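You operate a simulated robot arm through the tools that you are given. There is no shell and no other tool. Be economical: measure what you need, move in short steps, check, and stop when the job is done.

The job below is to be done with a simulated two-armed robot. You get a single attempt, and the scene is never put back.

Task
Pick up the foam saddle from the field table top with one hand, pass it to the other hand and put it on the ledge beside the wash tub.

The check looks at the end state, three seconds after you hand in, the way a careful person would. Anything else that was tipped, shoved, dropped, spilled or broken makes it a failure.

Robot
Two 7-joint arms with two-finger parallel grippers on one trunk, on a base that drives. Base frame: it is fixed to the floor where the robot stands at the start and does not move with it; the origin is under the middle of the robot, x ahead of it, y to its left, z up; the surface under the hand at the start is at about z = 780. Units: mm, degrees, N and s.
The left shoulder is at the start at [50, 177, 1079], the right one opposite. With the tool pointing down near the work surface each hand reaches from about 220 to 700 mm from the robot's upright axis, wherever it stands, measured 20 degrees to its own side. Places, roughly: ledge beside the wash tub [-2000, -900, 800]. Payload 3.43 kg a hand.
Tool frame (each hand has its own): the origin (TCP) lies between the finger pads and is the grasp point; the fingertips stand 34 mm ahead of it; z points along the fingers, y is the line along which they close. The gripper opens to 128 mm. The fingers are 24 mm wide and 12 mm thick; the gripper's body (48 by 130 mm) begins 96 mm behind the TCP.
Orientation is that of the tool frame in the base frame, as a unit quaternion [w, x, y, z]. With the fingers straight down and closing along the base's y, the tool's x points along the base's -x, its y along +y and its z along -z.

Tools
- The arms move only by the tool nudge_tool. It takes "left_increments", "right_increments" or both (then of equal length, played together; a hand with none holds still); each is a list of rows, each a list of 7 numbers: the finger opening in mm, from 0 to 128, then the shift along the base's x, y, z in mm, then the turn, a rotation vector about the base's x, y, z in degrees. In form: [[gripper, x, y, z, ax, ay, az], ...]. A call has 1 to 10 rows; each row is the pose to reach, as a shift and turn from the pose commanded when the call began. Rows are played at 5 a second. More than 50 mm and 8.6 degrees between two rows, or a gripper value outside its range, and nothing of the call is played. A pose out of reach is approached as far as the arm can. The call stops where the force on the tool passes 40 N (or 10 N more than at its start, if that is more) or the arm is blocked; 0.2 s more then pass. The fingers move at their own pace (about 108 mm/s each) and stop on an object; they squeeze with about 27 N. The grip force told is the motor's: it shows also when the fingers shut on nothing. Time passes only in rows, and 0.2 s behind the last, so rows that repeat a pose let the fingers close. The reply holds the time, the measured pose of the TCP, the force on the tool along the base axes, the opening and the grip force, in the units named above and with some noise, with the torque about the TCP (base axes, N m) and any sound that the robot's microphone picked up, and new pictures: "show" is both (left out), scene, wrist or none (wrist: the cameras of the hands that moved).
- Cameras (640 x 400 px; columns grow to the right, rows downward): "scene" is now at [151.6, -18.1, 1245.8]; the picture's right is [-0.33, -0.95, 0.00], its down [-0.59, 0.20, -0.78] and it looks along [0.74, -0.25, -0.63] (base axes); focal length 267 px, centre (320, 200). "left" rides on the left gripper at [76, 11, -160] in its tool frame; the picture's right is [-0.15, 0.99, 0.00], its down [-0.88, -0.13, -0.46] and it looks along [-0.45, -0.07, 0.89] (tool axes); focal length 234 px, centre (320, 200). "right" rides on the right gripper at [76, -11, -160] in its tool frame; the picture's right is [0.15, 0.99, 0.00], its down [-0.88, 0.13, -0.46] and it looks along [-0.45, 0.07, 0.89] (tool axes); focal length 234 px, centre (320, 200). There is no depth. A picture from a camera that has moved, and an enlarged one, comes with that camera's place and axes in the base frame and with its lens. The place of the scene camera against the robot may be out by one fixed shift of up to 18 mm in any direction.
- move_column(by): slides the trunk up (or, below 0, down) by that many mm; the arms and the scene camera ride with it, the base frame stays. It gives what a move gives, with no picture.
- base_move(legs): drives the robot by 1 to 6 legs, each [ahead, turn to the left] in mm and degrees, along the robot's own axes; the way and the turn of a leg run together, so that a leg with both is an arc; at most 1500 mm and 180 degrees a leg. The arms and the cameras ride along, it lands a little off, and it stops where it bumps. It gives what a move gives, and a new picture of the scene camera.
- head_to(pan, tilt): turns the head with the scene camera to pan (to the left, within 80 degrees either way) and tilt (down, from -29 to 69), counted from straight ahead of the robot. It gives what a move gives, and a new picture of the scene camera.
- close_up(camera, box): a new picture of the part [left, top, right, bottom] of that camera's present view, enlarged. The clock stands still meanwhile.
- sign_off(): hands the job in; it is judged then, once.

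Go step by step. Nothing tells you exact positions but the pictures and the camera data: compare them with the known pose of the tool, close in by small moves and look again before you grip or let go. The budget is 120 turns and 260 pictures, counting those below and the enlarged ones. Unless the task says otherwise, let go and move clear before handing in, and close with one line.

The tools are called after "Request:" by a JSON object that holds its "method" and its "body". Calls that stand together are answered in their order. nudge_tool: Moves the arms, as the interface text tells. Its arguments: {"type":"object","properties":{"left_increments":{"type":"array","items":{"type":"array","items":{"type":"number"}}},"right_increments":{"type":"array","items":{"type":"array","items":{"type":"number"}}},"show":{"type":"string","enum":["both","scene","wrist","none"]}},"required":[]} The other tools are called the same way: move_column (by) slides the trunk up or down; base_move (legs) drives the base; head_to (pan, tilt) turns the head that bears the scene camera; close_up (camera, box) takes an enlarged picture of a part of a camera's view; sign_off () hands the job in.

At the start:

```text
clock: 0.0
left_tcp_pos: [473.0, 74.1, 1010.6]
left_tool_rot: [0.0, -0.001, 1.0, 0.001]
left_wrist_force: [-0.4, -0.5, -0.8]
left_wrist_torque: [-0.01, 0.05, -0.02]
left_gripper_width: 128.0
left_finger_force: 0.1
right_tcp_pos: [416.8, -289.4, 1012.1]
right_tool_rot: [0.0, 0.0, 1.0, 0.001]
right_wrist_force: [0.4, -0.6, 0.6]
right_wrist_torque: [0.03, -0.01, 0.0]
right_gripper_width: 127.9
right_finger_force: 0.0
trunk travel left (down, up): [-250.0, 151.0]
robot x, y, heading: [0.4, 0.6, 0.1]
head pan, tilt: [-19.1, 38.7]
```

scene: 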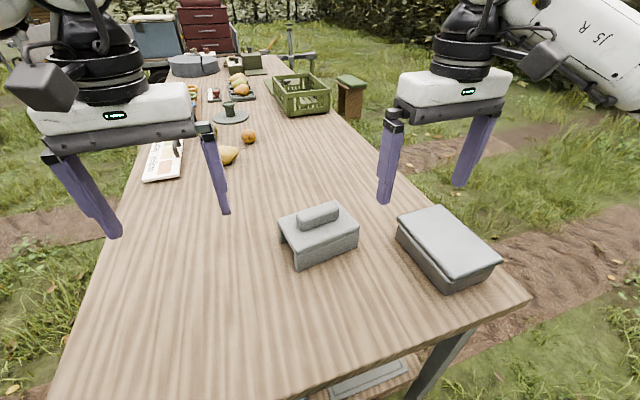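
right: 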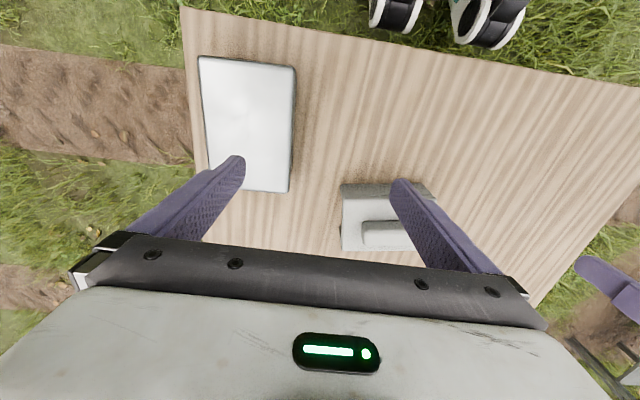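
left: 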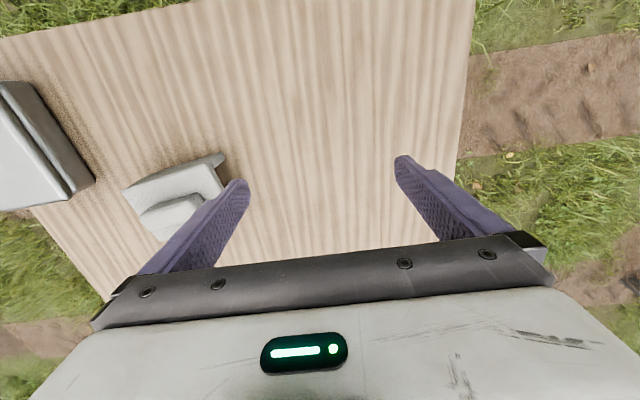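

The grey saddle-shaped piece with a handle looks to be at about (530, -140) on the table, with a lidded grey box next to it. I'll enlarge the view to see its shape.

Request:
{"method": "close_up", "body": {"camera": "scene", "box": [260, 180, 520, 310]}}

Request:
{"method": "close_up", "body": {"camera": "right", "box": [180, 40, 480, 260]}}

```text
2.46 times, centred on (390, 245) of scene
camera zoom: at [151.6, -18.1, 1245.8], right [-0.33, -0.95, 0.0], down [-0.59, 0.2, -0.78], along [0.74, -0.25, -0.63], focal length 658 px, centre (148, 89)
```

zoom: 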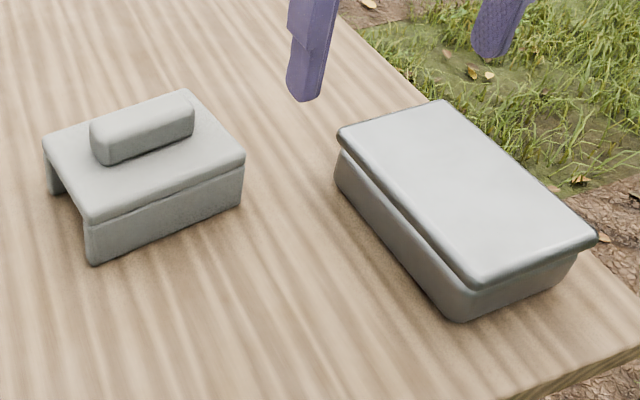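

```text
1.82 times, centred on (330, 150) of right
camera zoom: at [340.6, -301.1, 1172.6], right [-0.15, 0.99, 0.0], down [0.88, 0.13, 0.46], along [0.45, 0.07, -0.89], focal length 426 px, centre (302, 291)
```

zoom: 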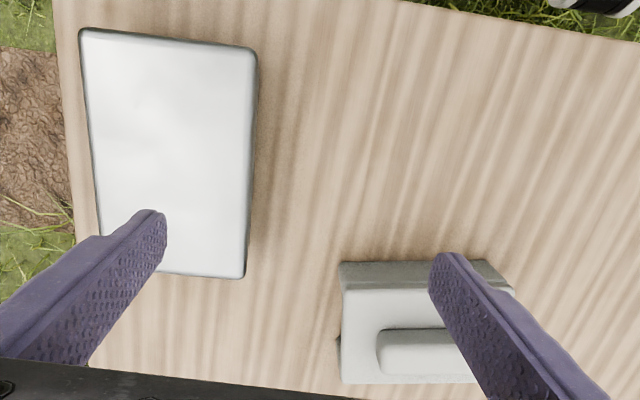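

The saddle is an inverted U, roughly 148 x 105 mm and 53 mm tall, with a bar on top and its long axis about 10° off y. My plan is to straddle its +y end with the left hand, tilted 45°, and then have the right hand take the bar from above. I'll yaw and tilt the left hand first, well above the table.

Request:
{"method": "nudge_tool", "body": {"left_increments": [[128, 5, 1, 0, 0, 0, -8], [128, 10, 2, 0, 0, 0, -16], [128, 15, 3, 0, 0, 0, -24], [128, 20, 4, 0, 0, 0, -32], [128, 25, 5, 0, 0, 0, -40], [128, 30, 6, 0, 0, 0, -48], [128, 35, 7, 0, 0, 0, -56], [128, 40, 8, 0, 0, 0, -64], [128, 45, 9, 0, 0, 0, -72], [128, 50, 10, 0, 0, 0, -80]], "show": "none"}}

Request:
{"method": "nudge_tool", "body": {"left_increments": [[128, 0, 0, 0, -7.4, -1.3, 0], [128, 0, 0, 0, -14.8, -2.6, 0], [128, 0, 0, 0, -22.2, -3.9, 0], [128, 0, 0, 0, -29.5, -5.2, 0], [128, 0, 0, -20, -36.9, -6.5, 0], [128, 0, 0, -40, -44.3, -7.8, 0]], "show": "both"}}

```text
clock: 2.2
left_tcp_pos: [377.5, 67.3, 1016.9]
left_tool_rot: [0.004, 0.637, 0.771, 0.002]
left_wrist_force: [-0.8, 0.1, -0.7]
left_wrist_torque: [-0.02, -0.09, -0.01]
left_gripper_width: 128.2
left_finger_force: 0.0
left hand out of reach, approached as far as the arm can: row 7, 8, 9, 10
right_tcp_pos: [416.4, -289.1, 1013.6]
right_tool_rot: [0.001, -0.001, 1.0, 0.002]
right_wrist_force: [-0.7, 0.4, -0.2]
right_wrist_torque: [-0.04, -0.04, 0.0]
right_gripper_width: 127.9
right_finger_force: 0.0
trunk travel left (down, up): [-250.0, 151.0]
robot x, y, heading: [-0.8, 1.1, -0.0]
head pan, tilt: [-19.1, 38.7]
```

```text
clock: 3.6
left_tcp_pos: [353.9, 62.9, 1106.0]
left_tool_rot: [0.268, 0.597, 0.721, -0.227]
left_wrist_force: [-0.6, -0.9, -0.1]
left_wrist_torque: [0.05, -0.06, 0.0]
left_gripper_width: 128.2
left_finger_force: 0.0
left hand out of reach, approached as far as the arm can: row 2, 3, 4, 5, 6
right_tcp_pos: [416.6, -291.6, 1010.7]
right_tool_rot: [0.0, 0.002, 1.0, 0.004]
right_wrist_force: [-0.5, -0.6, -1.3]
right_wrist_torque: [0.07, -0.03, -0.02]
right_gripper_width: 127.8
right_finger_force: 0.1
trunk travel left (down, up): [-250.0, 151.0]
robot x, y, heading: [4.2, 2.2, 0.1]
head pan, tilt: [-19.1, 38.7]
camera scene: at [151.6, -21.6, 1245.5], right [-0.33, -0.94, 0.0], down [-0.59, 0.21, -0.78], along [0.74, -0.25, -0.63], focal length 267 px, centre (320, 200)
camera left: at [337.2, 226.7, 1175.7], right [0.99, 0.07, 0.09], down [-0.06, -0.38, 0.92], along [0.1, -0.92, -0.37], focal length 234 px, centre (320, 200)
```

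scene: 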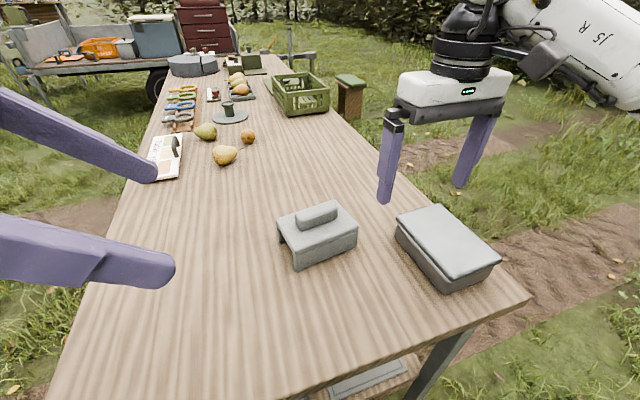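
left: 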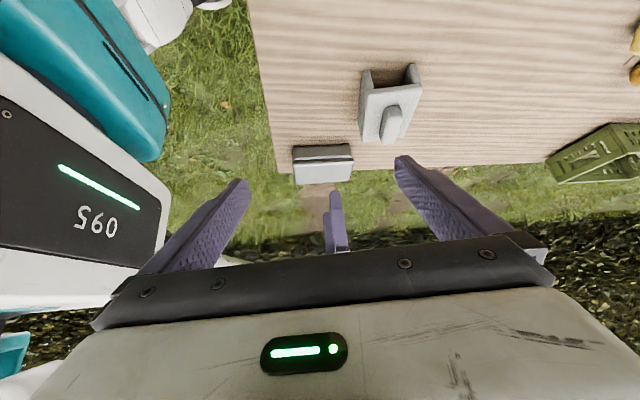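

At this yaw the arm gets the orientation but not the reach. I'll undo the tilt and try the opposite yaw (+100°).

Request:
{"method": "nudge_tool", "body": {"left_increments": [[128, 0, 0, 10, 7.4, 1.3, 0], [128, 0, 0, 20, 14.8, 2.6, 0], [128, 0, 0, 30, 22.2, 3.9, 0], [128, 0, 0, 40, 29.5, 5.2, 0], [128, 0, 0, 40, 36.9, 6.5, 0], [128, 0, 0, 40, 44.3, 7.8, 0]], "show": "none"}}

Request:
{"method": "nudge_tool", "body": {"left_increments": [[128, 0, 0, 0, 0, 0, 8.5], [128, 0, 0, 0, 0, 0, 17], [128, 0, 0, 0, 0, 0, 25.5], [128, 0, 0, 0, 0, 0, 34], [128, 0, 0, 0, 0, 0, 42.5], [128, 0, 0, 0, 0, 0, 51], [128, 0, 0, 0, 0, 0, 59.5], [128, 0, 0, 0, 0, 0, 68], [128, 0, 0, 0, 0, 0, 76.5], [128, 0, 0, 0, 0, 0, 85]], "show": "none"}}

Request:
{"method": "nudge_tool", "body": {"left_increments": [[128, 0, 0, 0, 0, 0, 8.5], [128, 0, 0, 0, 0, 0, 17], [128, 0, 0, 0, 0, 0, 25.5], [128, 0, 0, 0, 0, 0, 34], [128, 0, 0, 0, 0, 0, 42.5], [128, 0, 0, 0, 0, 0, 51], [128, 0, 0, 0, 0, 0, 59.5], [128, 0, 0, 0, 0, 0, 68], [128, 0, 0, 0, 0, 0, 76.5], [128, 0, 0, 0, 0, 0, 85]], "show": "none"}}

```text
clock: 5.0
left_tcp_pos: [331.5, 59.4, 1131.8]
left_tool_rot: [-0.023, 0.635, 0.772, 0.022]
left_wrist_force: [0.5, 0.2, 0.5]
left_wrist_torque: [0.03, 0.0, -0.04]
left_gripper_width: 127.8
left_finger_force: 0.1
left hand out of reach, approached as far as the arm can: row 5, 6
right_tcp_pos: [417.5, -289.8, 1012.3]
right_tool_rot: [0.0, 0.001, 1.0, 0.002]
right_wrist_force: [0.3, -0.4, -0.4]
right_wrist_torque: [-0.01, 0.01, -0.03]
right_gripper_width: 127.6
right_finger_force: 0.1
trunk travel left (down, up): [-250.0, 151.0]
robot x, y, heading: [-1.8, 2.6, 0.1]
head pan, tilt: [-19.1, 38.7]
```

```text
clock: 7.2
left_tcp_pos: [331.5, 60.2, 1131.2]
left_tool_rot: [-0.031, -0.052, 0.998, 0.0]
left_wrist_force: [0.3, 0.6, -0.9]
left_wrist_torque: [-0.01, 0.0, -0.03]
left_gripper_width: 128.0
left_finger_force: 0.0
right_tcp_pos: [415.7, -289.2, 1011.7]
right_tool_rot: [0.0, 0.0, 1.0, 0.001]
right_wrist_force: [-0.7, -0.4, 0.7]
right_wrist_torque: [-0.05, -0.03, -0.04]
right_gripper_width: 128.0
right_finger_force: 0.1
trunk travel left (down, up): [-250.0, 151.0]
robot x, y, heading: [0.9, -2.9, -0.1]
head pan, tilt: [-19.1, 38.7]
```

```text
clock: 9.4
left_tcp_pos: [332.0, 61.6, 1131.4]
left_tool_rot: [0.023, 0.713, -0.701, 0.021]
left_wrist_force: [0.0, 0.6, 0.0]
left_wrist_torque: [0.04, 0.03, 0.01]
left_gripper_width: 127.9
left_finger_force: 0.1
right_tcp_pos: [416.6, -289.1, 1014.6]
right_tool_rot: [0.0, 0.0, 1.0, 0.002]
right_wrist_force: [-0.1, -0.1, 0.1]
right_wrist_torque: [0.0, -0.02, -0.01]
right_gripper_width: 127.8
right_finger_force: 0.1
trunk travel left (down, up): [-250.0, 151.0]
robot x, y, heading: [1.6, -0.7, -0.0]
head pan, tilt: [-19.1, 38.7]
```

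The opposite yaw works. I'll move forward and down, then tilt.

Request:
{"method": "nudge_tool", "body": {"left_increments": [[128, 40, 0, -30, 0, 0, 4], [128, 80, 0, -60, 0, 0, 8], [128, 120, 0, -80, 0, 0, 8], [128, 160, 0, -100, 0, 0, 8]], "show": "none"}}

Request:
{"method": "nudge_tool", "body": {"left_increments": [[128, 0, 10, 0, -7.4, -1.3, 0], [128, 0, 20, 0, -14.8, -2.6, 0], [128, 0, 30, 0, -22.2, -3.9, 0], [128, 0, 40, 0, -29.5, -5.2, 0], [128, 0, 50, 0, -36.9, -6.5, 0], [128, 0, 50, 0, -44.3, -7.8, 0]], "show": "both"}}

```text
clock: 10.4
left_tcp_pos: [493.3, 59.9, 1030.2]
left_tool_rot: [0.022, 0.759, -0.65, 0.022]
left_wrist_force: [0.0, 0.3, -0.3]
left_wrist_torque: [0.03, 0.05, 0.01]
left_gripper_width: 128.0
left_finger_force: 0.0
right_tcp_pos: [417.2, -289.0, 1012.8]
right_tool_rot: [0.0, 0.0, 1.0, 0.002]
right_wrist_force: [-0.9, 0.6, -0.7]
right_wrist_torque: [-0.02, -0.01, -0.01]
right_gripper_width: 128.2
right_finger_force: 0.1
trunk travel left (down, up): [-250.0, 151.0]
robot x, y, heading: [-0.7, -0.4, 0.1]
head pan, tilt: [-19.1, 38.7]
```

```text
clock: 11.8
left_tcp_pos: [491.5, 109.7, 1031.9]
left_tool_rot: [0.263, 0.691, -0.593, 0.318]
left_wrist_force: [-0.7, -0.2, -0.7]
left_wrist_torque: [-0.01, -0.02, -0.01]
left_gripper_width: 128.2
left_finger_force: 0.1
right_tcp_pos: [417.3, -290.0, 1013.8]
right_tool_rot: [0.0, 0.0, 1.0, 0.002]
right_wrist_force: [0.1, -0.5, -0.8]
right_wrist_torque: [0.01, -0.01, -0.04]
right_gripper_width: 127.8
right_finger_force: 0.0
trunk travel left (down, up): [-250.0, 151.0]
robot x, y, heading: [1.6, 1.7, -0.1]
head pan, tilt: [-19.1, 38.7]
camera scene: at [151.6, -17.9, 1245.8], right [-0.33, -0.95, 0.0], down [-0.59, 0.2, -0.78], along [0.74, -0.25, -0.63], focal length 267 px, centre (320, 200)
camera left: at [468.9, 178.4, 1193.2], right [-0.99, -0.06, -0.12], down [-0.01, 0.93, -0.36], along [0.14, -0.35, -0.93], focal length 234 px, centre (320, 200)
```

scene: 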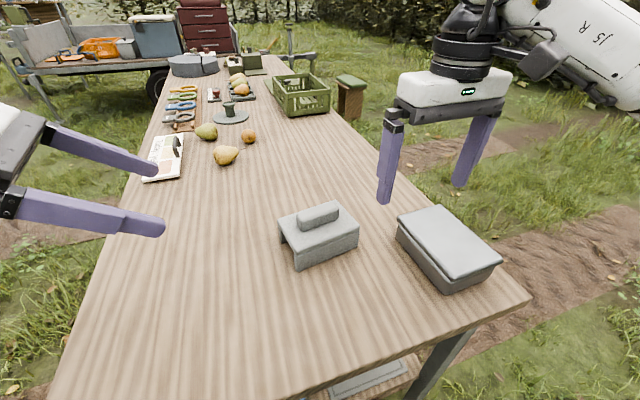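
left: 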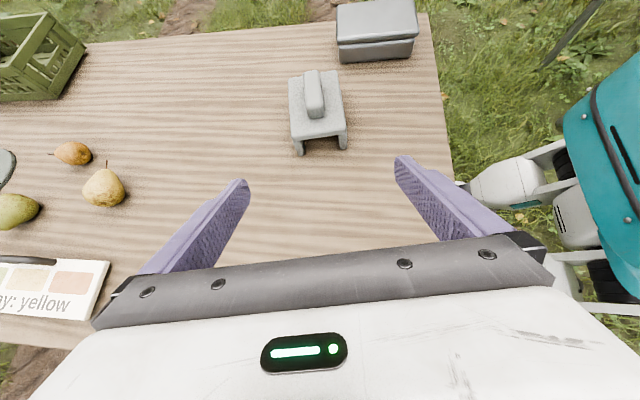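

The left wrist camera has a good view now. I'll enlarge it to measure the saddle.

Request:
{"method": "close_up", "body": {"camera": "left", "box": [270, 50, 380, 160]}}

```text
3.64 times, centred on (325, 105) of left
camera zoom: at [468.9, 178.4, 1193.2], right [-0.99, -0.06, -0.12], down [-0.01, 0.93, -0.36], along [0.14, -0.35, -0.93], focal length 852 px, centre (302, 546)
```

zoom: 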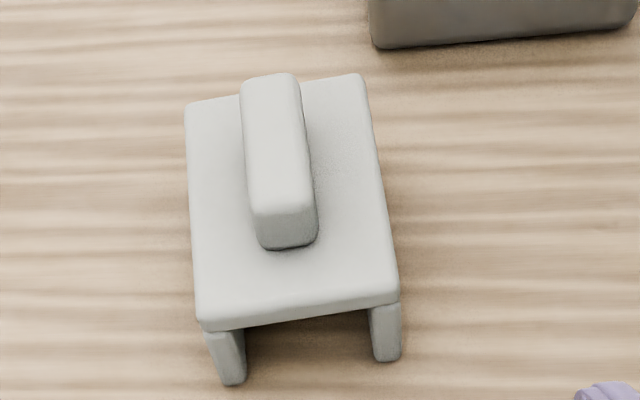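

The saddle's near end-mid is at about (532, -87), its width is about 102 mm, and its long axis matches my tool yaw. I'll move to a pre-grasp point 130 mm back along the tool axis and check.

Request:
{"method": "nudge_tool", "body": {"left_increments": [[128, 7, -32, -31, 0, 0, 0], [128, 14, -65, -62, 0, 0, 0], [128, 21, -98, -94, 0, 0, 0], [128, 28.7, -130.7, -125, 0, 0, 0]], "show": "both"}}

```text
clock: 12.8
left_tcp_pos: [521.4, -21.3, 904.9]
left_tool_rot: [0.263, 0.692, -0.593, 0.317]
left_wrist_force: [-0.7, 0.5, 0.2]
left_wrist_torque: [-0.02, -0.01, 0.0]
left_gripper_width: 128.0
left_finger_force: 0.1
right_tcp_pos: [417.8, -289.7, 1012.2]
right_tool_rot: [0.0, 0.001, 1.0, 0.002]
right_wrist_force: [-0.2, -0.3, 0.1]
right_wrist_torque: [0.02, 0.05, 0.01]
right_gripper_width: 128.2
right_finger_force: 0.0
trunk travel left (down, up): [-250.0, 151.0]
robot x, y, heading: [2.0, 1.5, -0.4]
head pan, tilt: [-19.1, 38.7]
camera scene: at [151.7, -18.4, 1245.7], right [-0.33, -0.95, 0.0], down [-0.59, 0.2, -0.78], along [0.74, -0.25, -0.63], focal length 267 px, centre (320, 200)
camera left: at [498.4, 46.7, 1067.9], right [-0.99, -0.06, -0.12], down [-0.01, 0.93, -0.36], along [0.13, -0.35, -0.93], focal length 234 px, centre (320, 200)
```

scene: 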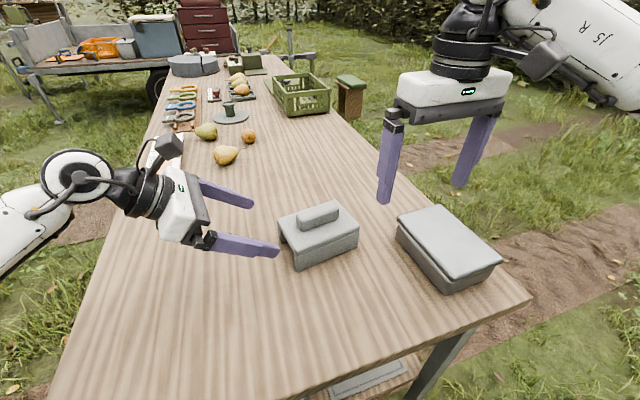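
left: 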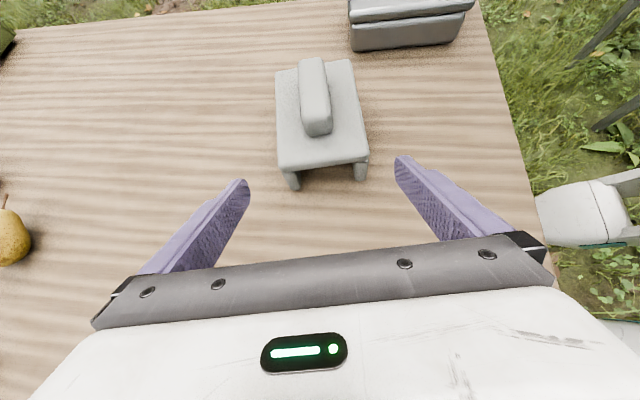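

The measurement repeats well. I'll advance about 60% along the tool axis, then check.

Request:
{"method": "nudge_tool", "body": {"left_increments": [[128, 5, -30, -26, 0, 0, 0], [128, 9, -57, -50, 0, 0, 0]], "show": "both"}}

```text
clock: 13.4
left_tcp_pos: [532.0, -78.5, 857.1]
left_tool_rot: [0.262, 0.692, -0.594, 0.317]
left_wrist_force: [0.5, -0.3, 0.7]
left_wrist_torque: [0.03, -0.01, 0.0]
left_gripper_width: 128.1
left_finger_force: 0.0
right_tcp_pos: [417.9, -289.5, 1012.7]
right_tool_rot: [0.0, 0.0, 1.0, 0.001]
right_wrist_force: [0.3, 0.0, -0.4]
right_wrist_torque: [-0.01, -0.02, -0.03]
right_gripper_width: 128.1
right_finger_force: 0.1
trunk travel left (down, up): [-250.0, 151.0]
robot x, y, heading: [-0.5, -0.4, 0.2]
head pan, tilt: [-19.1, 38.7]
camera scene: at [151.7, -18.4, 1245.7], right [-0.33, -0.95, 0.0], down [-0.59, 0.2, -0.78], along [0.74, -0.25, -0.63], focal length 267 px, centre (320, 200)
camera left: at [508.5, -10.2, 1018.0], right [-0.99, -0.06, -0.12], down [-0.01, 0.93, -0.36], along [0.14, -0.35, -0.93], focal length 234 px, centre (320, 200)
```

scene: 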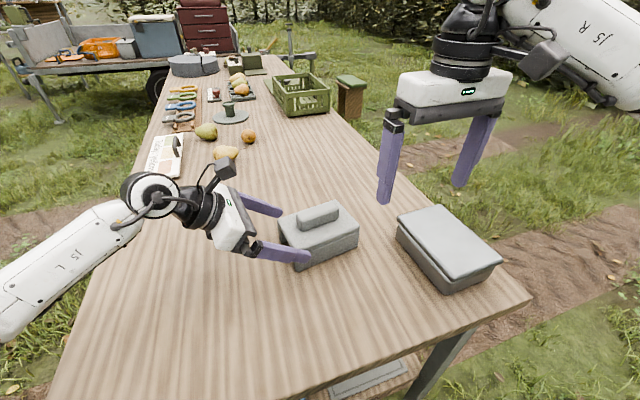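
left: 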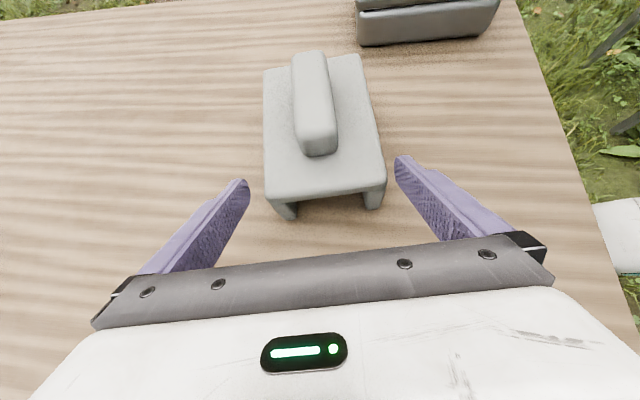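

The fingers straddle the end with a little clearance on each side. I'll shift 2 mm in -x, go the rest of the way, and check before closing.

Request:
{"method": "nudge_tool", "body": {"left_increments": [[128, 0, -13, -12, 0, 0, 0], [128, 2, -26, -24, 0, 0, 0], [128, 3.5, -38.5, -35, 0, 0, 0]], "show": "both"}}

```text
clock: 14.2
left_tcp_pos: [533.9, -115.5, 820.9]
left_tool_rot: [0.263, 0.692, -0.594, 0.316]
left_wrist_force: [-0.6, -0.5, -0.4]
left_wrist_torque: [0.02, 0.02, 0.0]
left_gripper_width: 128.0
left_finger_force: 0.0
right_tcp_pos: [416.4, -289.0, 1013.2]
right_tool_rot: [0.0, 0.0, 1.0, 0.002]
right_wrist_force: [0.2, 0.2, -0.6]
right_wrist_torque: [-0.02, 0.03, -0.01]
right_gripper_width: 128.0
right_finger_force: 0.1
trunk travel left (down, up): [-250.0, 151.0]
robot x, y, heading: [0.2, 0.5, 0.1]
head pan, tilt: [-19.1, 38.7]
camera scene: at [151.6, -18.2, 1245.8], right [-0.33, -0.95, 0.0], down [-0.59, 0.2, -0.78], along [0.74, -0.25, -0.63], focal length 267 px, centre (320, 200)
camera left: at [510.7, -48.2, 982.5], right [-0.99, -0.06, -0.12], down [-0.01, 0.93, -0.36], along [0.13, -0.35, -0.93], focal length 234 px, centre (320, 200)
```

scene: 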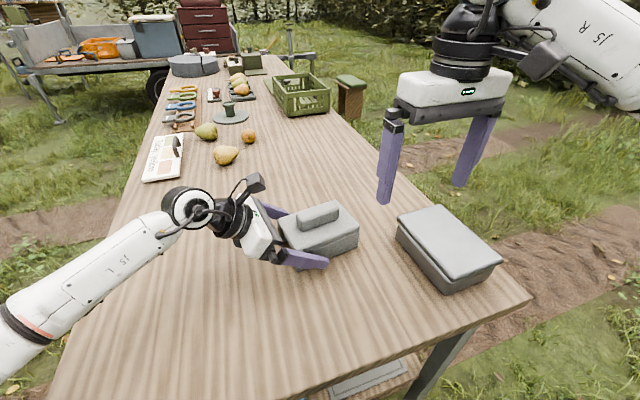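
left: 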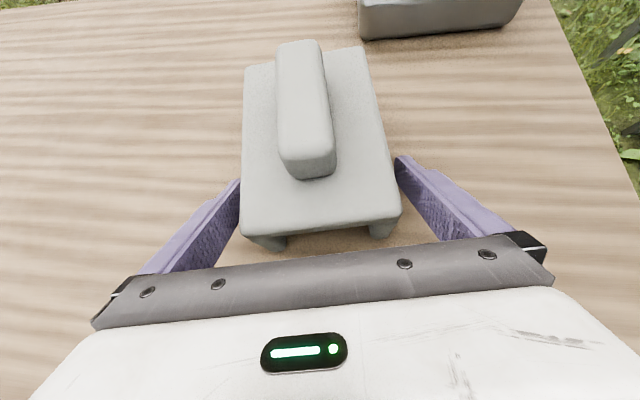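

Both fingers are beside the legs. Closing.

Request:
{"method": "nudge_tool", "body": {"left_increments": [[110, 0, 0, 0, 0, 0, 0], [100, 0, 0, 0, 0, 0, 0], [90, 0, 0, 0, 0, 0, 0], [80, 0, 0, 0, 0, 0, 0]], "show": "wrist"}}

```text
clock: 15.2
left_tcp_pos: [533.3, -115.4, 820.8]
left_tool_rot: [0.263, 0.692, -0.594, 0.316]
left_wrist_force: [-0.6, -0.4, 0.0]
left_wrist_torque: [-0.05, 0.02, 0.02]
left_gripper_width: 103.8
left_finger_force: 27.4
right_tcp_pos: [418.6, -290.6, 1012.1]
right_tool_rot: [0.0, 0.0, 1.0, 0.002]
right_wrist_force: [-0.1, 0.5, 0.3]
right_wrist_torque: [0.0, 0.01, 0.0]
right_gripper_width: 128.0
right_finger_force: 0.1
trunk travel left (down, up): [-250.0, 151.0]
robot x, y, heading: [1.0, 0.3, -0.3]
head pan, tilt: [-19.1, 38.7]
camera left: at [510.7, -48.0, 982.7], right [-0.99, -0.06, -0.12], down [-0.01, 0.93, -0.36], along [0.13, -0.35, -0.93], focal length 234 px, centre (320, 200)
```

left: 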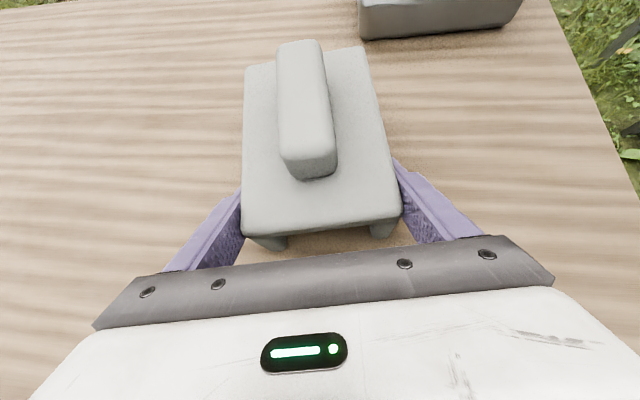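

The grip holds at 103.8 mm and 27 N. Lifting slowly.

Request:
{"method": "nudge_tool", "body": {"left_increments": [[80, 0, 0, 15, 0, 0, 0], [80, 0, 0, 30, 0, 0, 0], [80, 0, 5, 50, 0, 0, 0], [80, 0, 10, 70, 0, 0, 0], [80, 0, 15, 90, 0, 0, 0], [80, 0, 20, 110, 0, 0, 0]], "show": "both"}}

```text
clock: 16.6
left_tcp_pos: [532.8, -95.1, 931.1]
left_tool_rot: [0.263, 0.692, -0.594, 0.316]
left_wrist_force: [0.2, -1.2, -0.8]
left_wrist_torque: [0.06, -0.03, 0.0]
left_gripper_width: 103.6
left_finger_force: 27.1
right_tcp_pos: [416.6, -289.0, 1011.7]
right_tool_rot: [-0.001, -0.001, 1.0, 0.002]
right_wrist_force: [0.1, 0.7, 0.0]
right_wrist_torque: [-0.01, -0.04, 0.0]
right_gripper_width: 128.1
right_finger_force: 0.1
trunk travel left (down, up): [-250.0, 151.0]
robot x, y, heading: [-0.9, 1.6, 0.0]
head pan, tilt: [-19.1, 38.7]
camera scene: at [151.5, -18.1, 1245.7], right [-0.33, -0.95, 0.0], down [-0.59, 0.2, -0.78], along [0.74, -0.25, -0.63], focal length 267 px, centre (320, 200)
camera left: at [510.5, -27.9, 1093.3], right [-0.99, -0.06, -0.12], down [-0.01, 0.93, -0.36], along [0.13, -0.35, -0.93], focal length 234 px, centre (320, 200)
```

scene: 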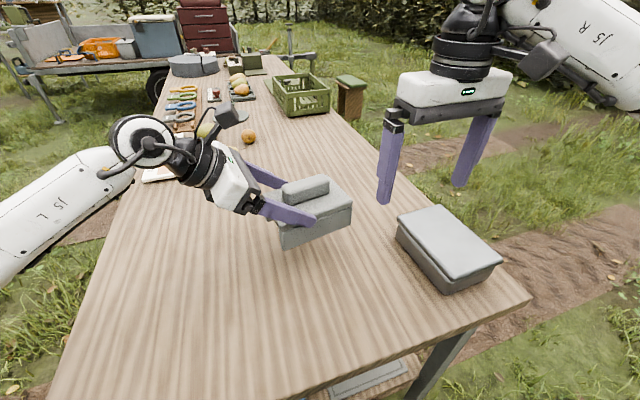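
left: 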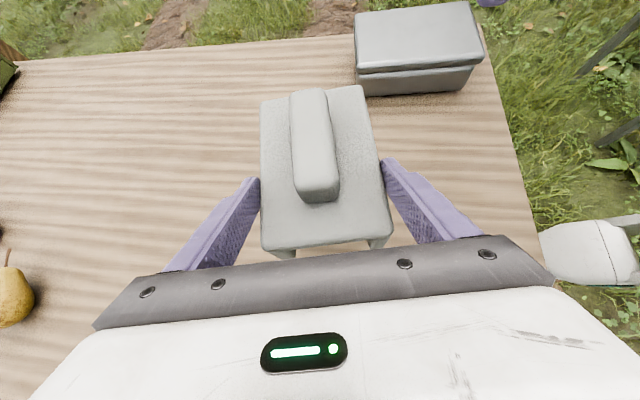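

The saddle seems to have shifted in the grip. I'll look closely before going on.

Request:
{"method": "close_up", "body": {"camera": "scene", "box": [220, 150, 380, 260]}}

Request:
{"method": "close_up", "body": {"camera": "left", "box": [230, 70, 430, 270]}}

```text
3.64 times, centred on (300, 205) of scene
camera zoom: at [151.5, -18.1, 1245.7], right [-0.33, -0.95, 0.0], down [-0.59, 0.2, -0.78], along [0.74, -0.25, -0.63], focal length 971 px, centre (393, 182)
```

zoom: 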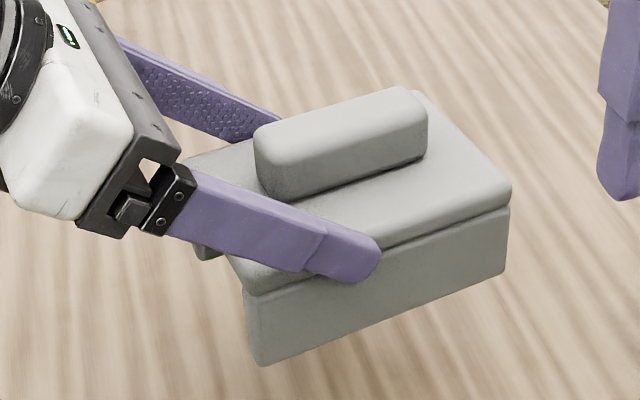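

```text
2.00 times, centred on (330, 170) of left
camera zoom: at [510.5, -27.9, 1093.3], right [-0.99, -0.06, -0.12], down [-0.01, 0.93, -0.36], along [0.13, -0.35, -0.93], focal length 468 px, centre (300, 260)
```

zoom: 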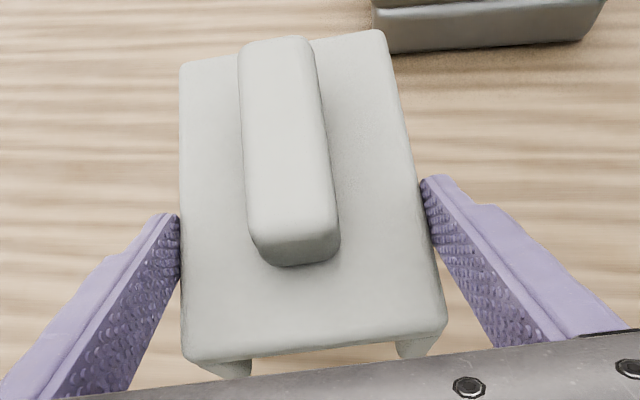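

The saddle has slid about 33 mm down between the fingers. I'll hold still for a second to see whether it's still creeping.

Request:
{"method": "nudge_tool", "body": {"left_increments": [[80, 0, 0, 0, 0, 0, 0], [80, 0, 0, 0, 0, 0, 0], [80, 0, 0, 0, 0, 0, 0], [80, 0, 0, 0, 0, 0, 0], [80, 0, 0, 0, 0, 0, 0]], "show": "none"}}

Request:
{"method": "close_up", "body": {"camera": "left", "box": [230, 70, 430, 270]}}

```text
clock: 17.8
left_tcp_pos: [533.7, -95.5, 931.2]
left_tool_rot: [0.264, 0.691, -0.594, 0.316]
left_wrist_force: [0.1, 0.1, -1.2]
left_wrist_torque: [0.05, 0.02, 0.03]
left_gripper_width: 103.7
left_finger_force: 26.7
right_tcp_pos: [416.4, -289.1, 1012.6]
right_tool_rot: [-0.001, 0.0, 1.0, 0.001]
right_wrist_force: [0.4, 0.0, 0.8]
right_wrist_torque: [-0.04, 0.01, 0.01]
right_gripper_width: 128.1
right_finger_force: 0.1
trunk travel left (down, up): [-250.0, 151.0]
robot x, y, heading: [2.0, -2.1, 0.1]
head pan, tilt: [-19.1, 38.7]
```

```text
2.00 times, centred on (330, 170) of left
camera zoom: at [510.7, -27.8, 1093.1], right [-0.99, -0.06, -0.12], down [-0.01, 0.93, -0.36], along [0.13, -0.35, -0.93], focal length 468 px, centre (300, 260)
```

zoom: 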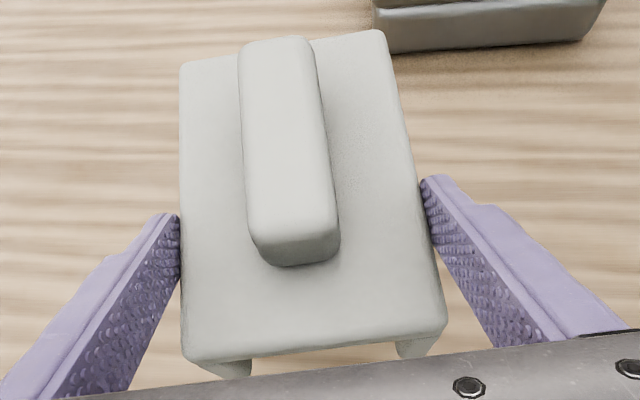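

The grip is stable now. The plate top is at z≈909, the saddle's centre is at about (541.5, -138), and the bar on top is about 30 mm wide. I'll bring the right hand over the bar with its yaw turned -81°, tilted 24° away from the left hand.

Request:
{"method": "nudge_tool", "body": {"right_increments": [[128, 0, 0, 10, 0, 0, -8.1], [120, 0, 0, 20, 0, 0, -16.2], [110, 0, 0, 30, 0, 0, -24.3], [100, 0, 0, 40, 0, 0, -32.4], [90, 0, 0, 50, 0, 0, -40.5], [80, 0, 0, 60, 0, 0, -48.6], [70, 0, 0, 60, 0, 0, -56.7], [70, 0, 0, 60, 0, 0, -64.8], [70, 0, 0, 60, 0, 0, -72.9], [70, 0, 0, 60, 0, 0, -81]], "show": "none"}}

Request:
{"method": "nudge_tool", "body": {"right_increments": [[70, 0, 0, 0, 7.9, 1.25, 0], [70, 0, 0, 0, 15.8, 2.5, 0], [70, 0, 0, 0, 23.7, 3.8, 0], [70, 40, 20, 0, 23.7, 3.8, 0], [70, 80, 40, 0, 23.7, 3.8, 0], [70, 115, 60, 0, 23.7, 3.8, 0]], "show": "both"}}

```text
clock: 20.0
left_tcp_pos: [533.8, -96.0, 932.0]
left_tool_rot: [0.263, 0.691, -0.593, 0.317]
left_wrist_force: [-0.5, -0.1, -1.0]
left_wrist_torque: [0.01, 0.01, -0.01]
left_gripper_width: 103.5
left_finger_force: 26.6
right_tcp_pos: [418.2, -290.0, 1071.6]
right_tool_rot: [0.001, 0.651, 0.759, 0.001]
right_wrist_force: [-0.7, 0.3, 0.8]
right_wrist_torque: [-0.01, 0.0, -0.01]
right_gripper_width: 69.8
right_finger_force: 0.1
trunk travel left (down, up): [-250.0, 151.0]
robot x, y, heading: [-1.9, -0.1, -0.2]
head pan, tilt: [-19.1, 38.7]
```

```text
clock: 21.4
left_tcp_pos: [532.6, -97.0, 931.3]
left_tool_rot: [0.263, 0.692, -0.593, 0.317]
left_wrist_force: [0.6, 0.2, -0.7]
left_wrist_torque: [0.05, 0.0, -0.01]
left_gripper_width: 103.3
left_finger_force: 27.1
right_tcp_pos: [534.1, -229.7, 1070.7]
right_tool_rot: [-0.158, 0.636, 0.743, 0.135]
right_wrist_force: [0.3, -0.2, 0.3]
right_wrist_torque: [-0.03, 0.0, 0.02]
right_gripper_width: 70.2
right_finger_force: 0.2
trunk travel left (down, up): [-250.0, 151.0]
robot x, y, heading: [-1.4, -0.1, 0.2]
head pan, tilt: [-19.1, 38.7]
camera scene: at [151.9, -17.7, 1245.7], right [-0.33, -0.95, 0.0], down [-0.59, 0.2, -0.78], along [0.74, -0.25, -0.63], focal length 267 px, centre (320, 200)
camera right: at [520.7, -226.6, 1248.6], right [0.96, 0.28, 0.06], down [0.28, -0.96, 0.06], along [0.07, -0.04, -1.0], focal length 234 px, centre (320, 200)
```

scene: 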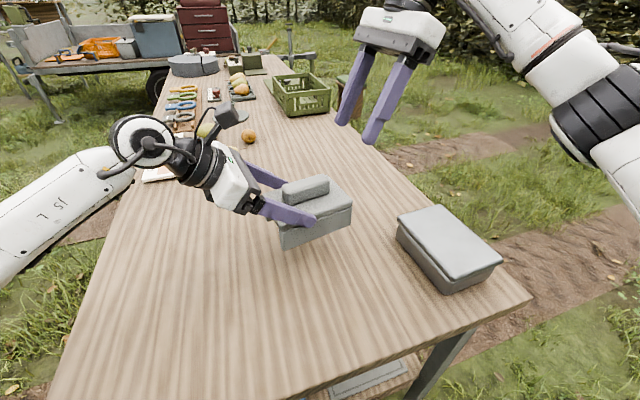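
right: 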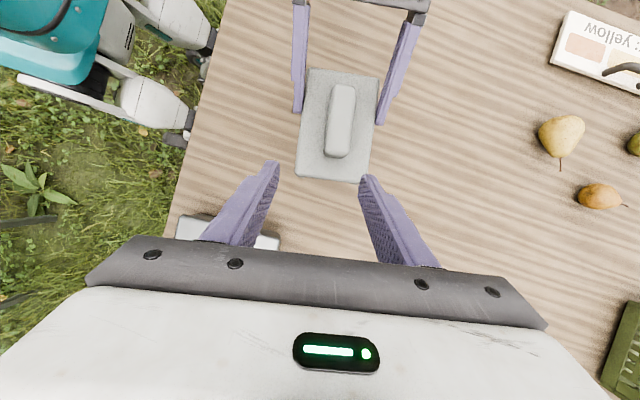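

Good overhead view. I'll enlarge it to pin down the bar.

Request:
{"method": "close_up", "body": {"camera": "right", "box": [260, 50, 420, 210]}}

```text
2.50 times, centred on (340, 130) of right
camera zoom: at [520.7, -226.6, 1248.6], right [0.96, 0.28, 0.06], down [0.28, -0.96, 0.06], along [0.07, -0.04, -1.0], focal length 585 px, centre (270, 375)
```

zoom: 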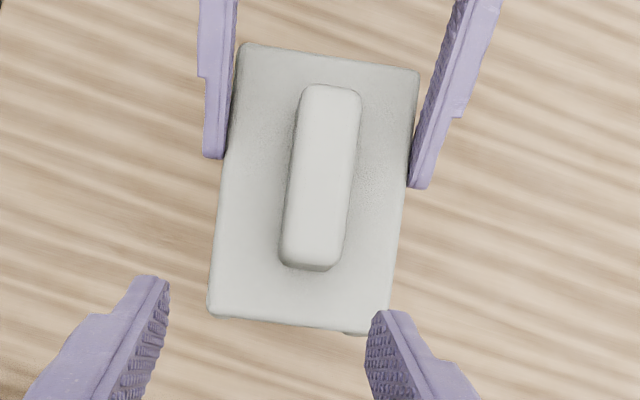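

The right camera puts the bar's centre at about (538, -132). I'll move to 50 mm short of the grasp and recheck.

Request:
{"method": "nudge_tool", "body": {"right_increments": [[70, 4, 25, -25, 0, 0, 0], [70, 7, 48, -50, 0, 0, 0], [70, 9, 67.7, -76, 0, 0, 0]], "show": "both"}}

Request:
{"method": "close_up", "body": {"camera": "scene", "box": [220, 120, 400, 260]}}

```text
clock: 22.2
left_tcp_pos: [533.8, -95.4, 932.5]
left_tool_rot: [0.263, 0.692, -0.594, 0.316]
left_wrist_force: [0.5, -0.8, -0.7]
left_wrist_torque: [0.03, 0.01, 0.0]
left_gripper_width: 103.5
left_finger_force: 26.9
right_tcp_pos: [542.6, -161.9, 995.5]
right_tool_rot: [-0.158, 0.636, 0.743, 0.137]
right_wrist_force: [0.0, -0.2, 0.0]
right_wrist_torque: [-0.01, -0.01, 0.0]
right_gripper_width: 70.1
right_finger_force: 0.0
trunk travel left (down, up): [-250.0, 151.0]
robot x, y, heading: [-3.1, 2.5, -0.1]
head pan, tilt: [-19.1, 38.7]
camera scene: at [151.7, -18.1, 1245.7], right [-0.33, -0.95, 0.0], down [-0.59, 0.2, -0.78], along [0.74, -0.25, -0.63], focal length 267 px, centre (320, 200)
camera right: at [529.1, -159.9, 1172.7], right [0.96, 0.28, 0.06], down [0.28, -0.96, 0.06], along [0.08, -0.04, -1.0], focal length 234 px, centre (320, 200)
```

scene: 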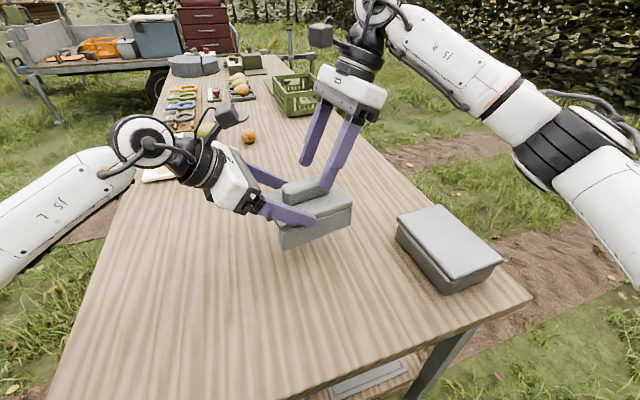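
right: 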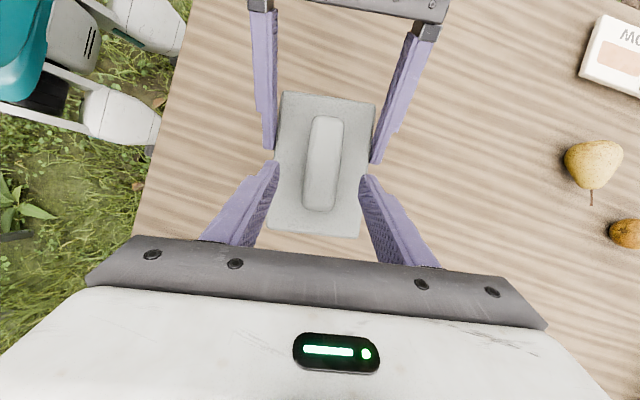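

```text
2.86 times, centred on (310, 190) of scene
camera zoom: at [151.7, -18.1, 1245.7], right [-0.33, -0.95, 0.0], down [-0.59, 0.2, -0.78], along [0.74, -0.25, -0.63], focal length 763 px, centre (349, 229)
```

zoom: 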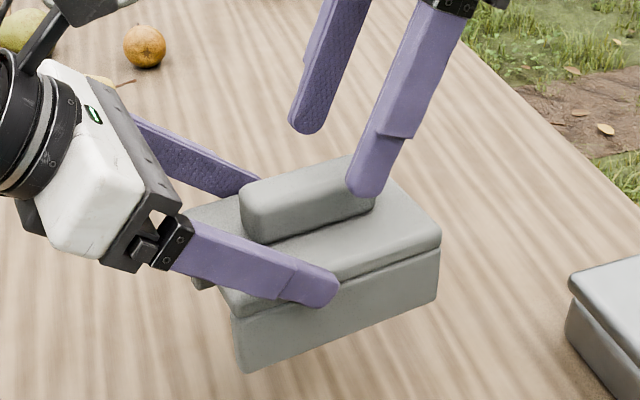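

The tips are centred on the bar. I'll narrow the opening to 56 mm to stay clear of the left fingers and go down to the bar.

Request:
{"method": "nudge_tool", "body": {"right_increments": [[56, 0, 0, 0, 0, 0, 0], [56, 0, 5, -12, 0, 0, 0], [56, -0.5, 10, -24, 0, 0, 0], [56, -1, 15, -36, 0, 0, 0], [56, -1, 19, -45, 0, 0, 0]], "show": "wrist"}}

Request:
{"method": "close_up", "body": {"camera": "scene", "box": [220, 120, 400, 260]}}

```text
clock: 23.4
left_tcp_pos: [533.9, -93.2, 925.8]
left_tool_rot: [0.261, 0.694, -0.594, 0.312]
left_wrist_force: [1.3, 6.5, -14.2]
left_wrist_torque: [0.7, -0.06, -0.2]
left_gripper_width: 103.2
left_finger_force: 26.9
right_tcp_pos: [541.5, -142.7, 952.5]
right_tool_rot: [-0.157, 0.636, 0.743, 0.136]
right_wrist_force: [-1.5, -6.7, 12.3]
right_wrist_torque: [-0.22, 0.2, 0.29]
right_gripper_width: 56.0
right_finger_force: 0.0
trunk travel left (down, up): [-250.0, 151.0]
robot x, y, heading: [2.2, 0.1, 0.2]
head pan, tilt: [-19.1, 38.7]
camera right: at [527.5, -141.1, 1130.0], right [0.96, 0.28, 0.06], down [0.28, -0.96, 0.06], along [0.08, -0.04, -1.0], focal length 234 px, centre (320, 200)
```

right: 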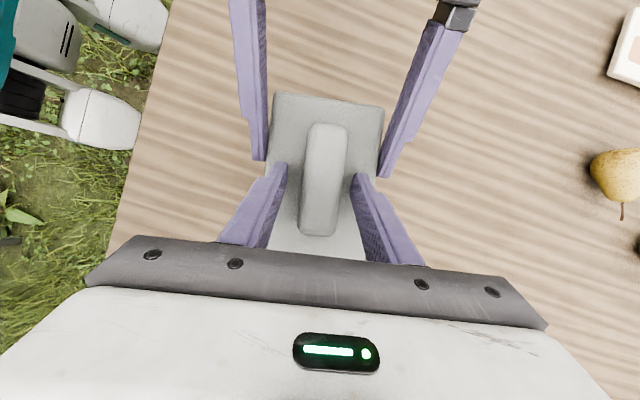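

```text
2.86 times, centred on (310, 190) of scene
camera zoom: at [151.7, -18.1, 1245.7], right [-0.33, -0.95, 0.0], down [-0.59, 0.2, -0.78], along [0.74, -0.25, -0.63], focal length 763 px, centre (349, 229)
```

zoom: 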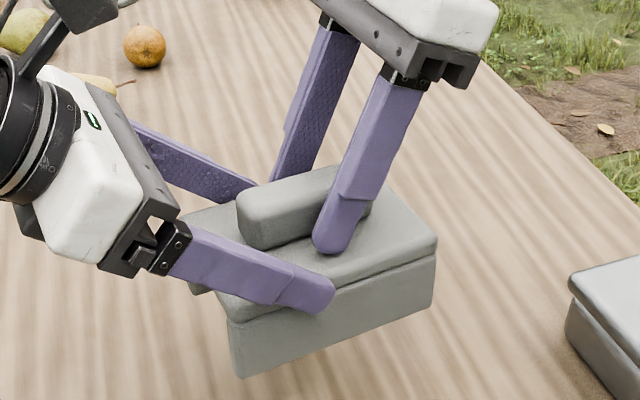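

The right tips have touched the plate (~13 N). I'll back off 6 mm to unload it, then close on the bar.

Request:
{"method": "nudge_tool", "body": {"right_increments": [[56, 0, 0, 3, 0, 0, 0], [56, 0, 0, 6, 0, 0, 0], [56, 0, 0, 7, 0, 0, 0]], "show": "none"}}

Request:
{"method": "close_up", "body": {"camera": "scene", "box": [220, 120, 400, 260]}}

Request:
{"method": "close_up", "body": {"camera": "right", "box": [220, 60, 420, 260]}}

```text
clock: 24.2
left_tcp_pos: [532.0, -95.6, 932.3]
left_tool_rot: [0.263, 0.691, -0.594, 0.316]
left_wrist_force: [-0.1, 5.6, -8.0]
left_wrist_torque: [0.39, 0.2, 0.22]
left_gripper_width: 103.5
left_finger_force: 27.3
right_tcp_pos: [540.9, -142.3, 957.6]
right_tool_rot: [-0.157, 0.636, 0.743, 0.135]
right_wrist_force: [-0.6, -6.2, 7.8]
right_wrist_torque: [-0.17, -0.11, -0.13]
right_gripper_width: 55.6
right_finger_force: 0.2
trunk travel left (down, up): [-250.0, 151.0]
robot x, y, heading: [1.8, -0.6, -0.0]
head pan, tilt: [-19.1, 38.7]
```

```text
2.86 times, centred on (310, 190) of scene
camera zoom: at [151.6, -18.1, 1245.7], right [-0.33, -0.95, 0.0], down [-0.59, 0.2, -0.78], along [0.74, -0.25, -0.63], focal length 763 px, centre (349, 229)
```

zoom: 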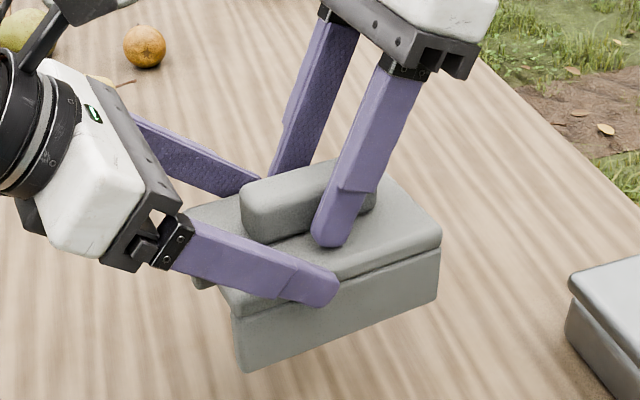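

```text
2.00 times, centred on (320, 160) of right
camera zoom: at [527.9, -140.3, 1135.6], right [0.96, 0.28, 0.06], down [0.28, -0.96, 0.06], along [0.08, -0.04, -1.0], focal length 468 px, centre (320, 280)
```

zoom: 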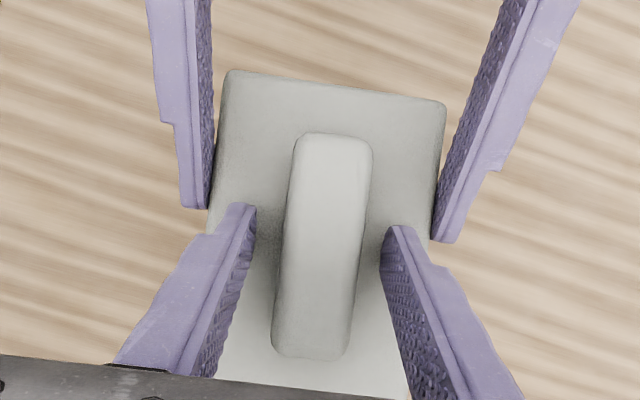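

About 8 N is still left, so I'll raise a few mm more until the contact goes.

Request:
{"method": "nudge_tool", "body": {"right_increments": [[56, 0, -1, 2, 0, 0, 0], [56, 0, -2, 4, 0, 0, 0], [56, 0, -2, 4, 0, 0, 0]], "show": "none"}}

```text
clock: 25.0
left_tcp_pos: [533.2, -96.5, 933.0]
left_tool_rot: [0.264, 0.69, -0.595, 0.316]
left_wrist_force: [0.3, 0.1, -0.9]
left_wrist_torque: [0.04, 0.04, -0.01]
left_gripper_width: 103.6
left_finger_force: 27.1
right_tcp_pos: [540.5, -144.1, 962.4]
right_tool_rot: [-0.157, 0.636, 0.743, 0.136]
right_wrist_force: [0.4, 0.1, -0.4]
right_wrist_torque: [0.01, 0.0, -0.01]
right_gripper_width: 55.9
right_finger_force: 0.0
trunk travel left (down, up): [-250.0, 151.0]
robot x, y, heading: [-3.1, 0.4, -0.1]
head pan, tilt: [-19.1, 38.7]
```

Clear. I'll close the right hand on the bar now.

Request:
{"method": "nudge_tool", "body": {"right_increments": [[46, 0, 0, 0, 0, 0, 0], [38, 0, 0, 0, 0, 0, 0], [30, 0, 0, 0, 0, 0, 0], [20, 0, 0, 0, 0, 0, 0], [10, 0, 0, 0, 0, 0, 0]], "show": "wrist"}}

Request:
{"method": "close_up", "body": {"camera": "scene", "box": [220, 120, 400, 260]}}

```text
clock: 26.2
left_tcp_pos: [533.0, -96.1, 931.4]
left_tool_rot: [0.264, 0.691, -0.594, 0.317]
left_wrist_force: [-5.6, 0.2, 0.5]
left_wrist_torque: [-0.04, -0.02, -0.34]
left_gripper_width: 103.2
left_finger_force: 27.0
right_tcp_pos: [540.0, -145.0, 962.3]
right_tool_rot: [-0.157, 0.636, 0.743, 0.136]
right_wrist_force: [4.9, -0.3, -1.5]
right_wrist_torque: [0.02, -0.19, 0.1]
right_gripper_width: 31.0
right_finger_force: 27.4
trunk travel left (down, up): [-250.0, 151.0]
robot x, y, heading: [-0.1, -1.2, 0.2]
head pan, tilt: [-19.1, 38.7]
camera right: at [527.6, -142.6, 1139.8], right [0.96, 0.28, 0.06], down [0.28, -0.96, 0.06], along [0.08, -0.04, -1.0], focal length 234 px, centre (320, 200)
```

right: 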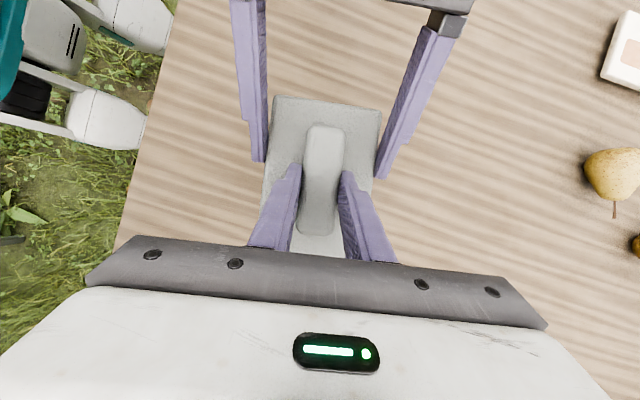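

```text
2.86 times, centred on (310, 190) of scene
camera zoom: at [151.6, -18.1, 1245.7], right [-0.33, -0.95, 0.0], down [-0.59, 0.2, -0.78], along [0.74, -0.25, -0.63], focal length 763 px, centre (349, 229)
```

zoom: 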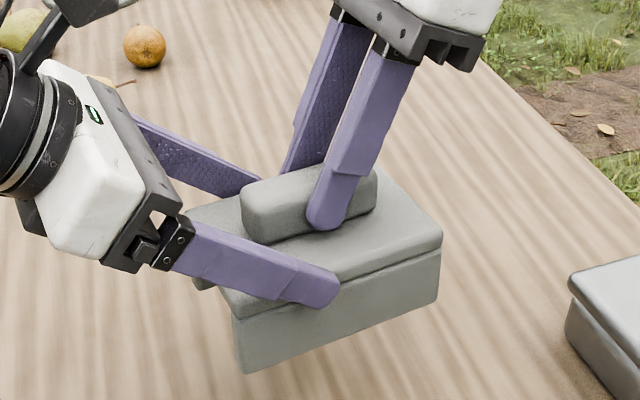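

The right hand holds the bar (31 mm, 27 N). I'll open the left hand gradually and check that the saddle stays put.

Request:
{"method": "nudge_tool", "body": {"left_increments": [[106, 0, 0, 0, 0, 0, 0], [110, 0, 0, 0, 0, 0, 0], [116, 0, 0, 0, 0, 0, 0], [122, 0, 0, 0, 0, 0, 0], [128, 0, 0, 0, 0, 0, 0], [128, 0, 0, 0, 0, 0, 0]], "show": "none"}}

Request:
{"method": "close_up", "body": {"camera": "scene", "box": [220, 120, 400, 260]}}

```text
clock: 27.6
left_tcp_pos: [533.6, -94.6, 931.1]
left_tool_rot: [0.263, 0.691, -0.594, 0.316]
left_wrist_force: [0.0, -0.2, -0.3]
left_wrist_torque: [-0.02, -0.01, 0.03]
left_gripper_width: 128.1
left_finger_force: 0.2
right_tcp_pos: [539.9, -145.7, 963.0]
right_tool_rot: [-0.158, 0.636, 0.743, 0.135]
right_wrist_force: [-0.3, 0.9, 0.4]
right_wrist_torque: [-0.03, 0.04, 0.02]
right_gripper_width: 31.2
right_finger_force: 26.9
trunk travel left (down, up): [-250.0, 151.0]
robot x, y, heading: [1.0, 0.1, 0.1]
head pan, tilt: [-19.1, 38.7]
```

```text
2.86 times, centred on (310, 190) of scene
camera zoom: at [151.6, -18.1, 1245.7], right [-0.33, -0.95, 0.0], down [-0.59, 0.2, -0.78], along [0.74, -0.25, -0.63], focal length 763 px, centre (349, 229)
```

zoom: 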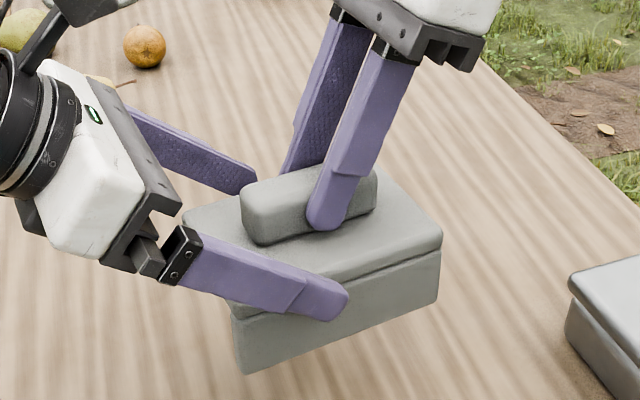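

The right hand now holds the saddle alone with no movement. I'll withdraw the left hand along its own axis.

Request:
{"method": "nudge_tool", "body": {"left_increments": [[128, -3, 15, 13, 0, 0, 0], [128, -8, 45, 40, 0, 0, 0], [128, -13, 75, 66, 0, 0, 0], [128, -18, 105, 92, 0, 0, 0], [128, -23, 135, 118, 0, 0, 0], [128, -28, 165, 140, 0, 0, 0]], "show": "scene"}}

```text
clock: 29.0
left_tcp_pos: [503.8, 67.9, 1073.2]
left_tool_rot: [0.263, 0.692, -0.594, 0.316]
left_wrist_force: [-0.1, -0.1, -0.3]
left_wrist_torque: [-0.02, -0.04, 0.0]
left_gripper_width: 127.9
left_finger_force: 0.1
right_tcp_pos: [540.0, -145.3, 962.2]
right_tool_rot: [-0.158, 0.636, 0.744, 0.135]
right_wrist_force: [0.4, -0.2, 0.1]
right_wrist_torque: [-0.02, 0.03, 0.01]
right_gripper_width: 30.8
right_finger_force: 27.2
trunk travel left (down, up): [-250.0, 151.0]
robot x, y, heading: [-0.4, -0.4, -0.3]
head pan, tilt: [-19.1, 38.7]
camera scene: at [151.4, -17.9, 1245.8], right [-0.33, -0.95, 0.0], down [-0.59, 0.2, -0.78], along [0.74, -0.25, -0.63], focal length 267 px, centre (320, 200)
```

scene: 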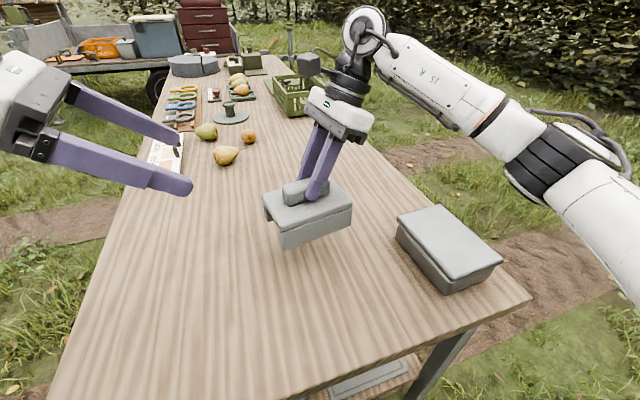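

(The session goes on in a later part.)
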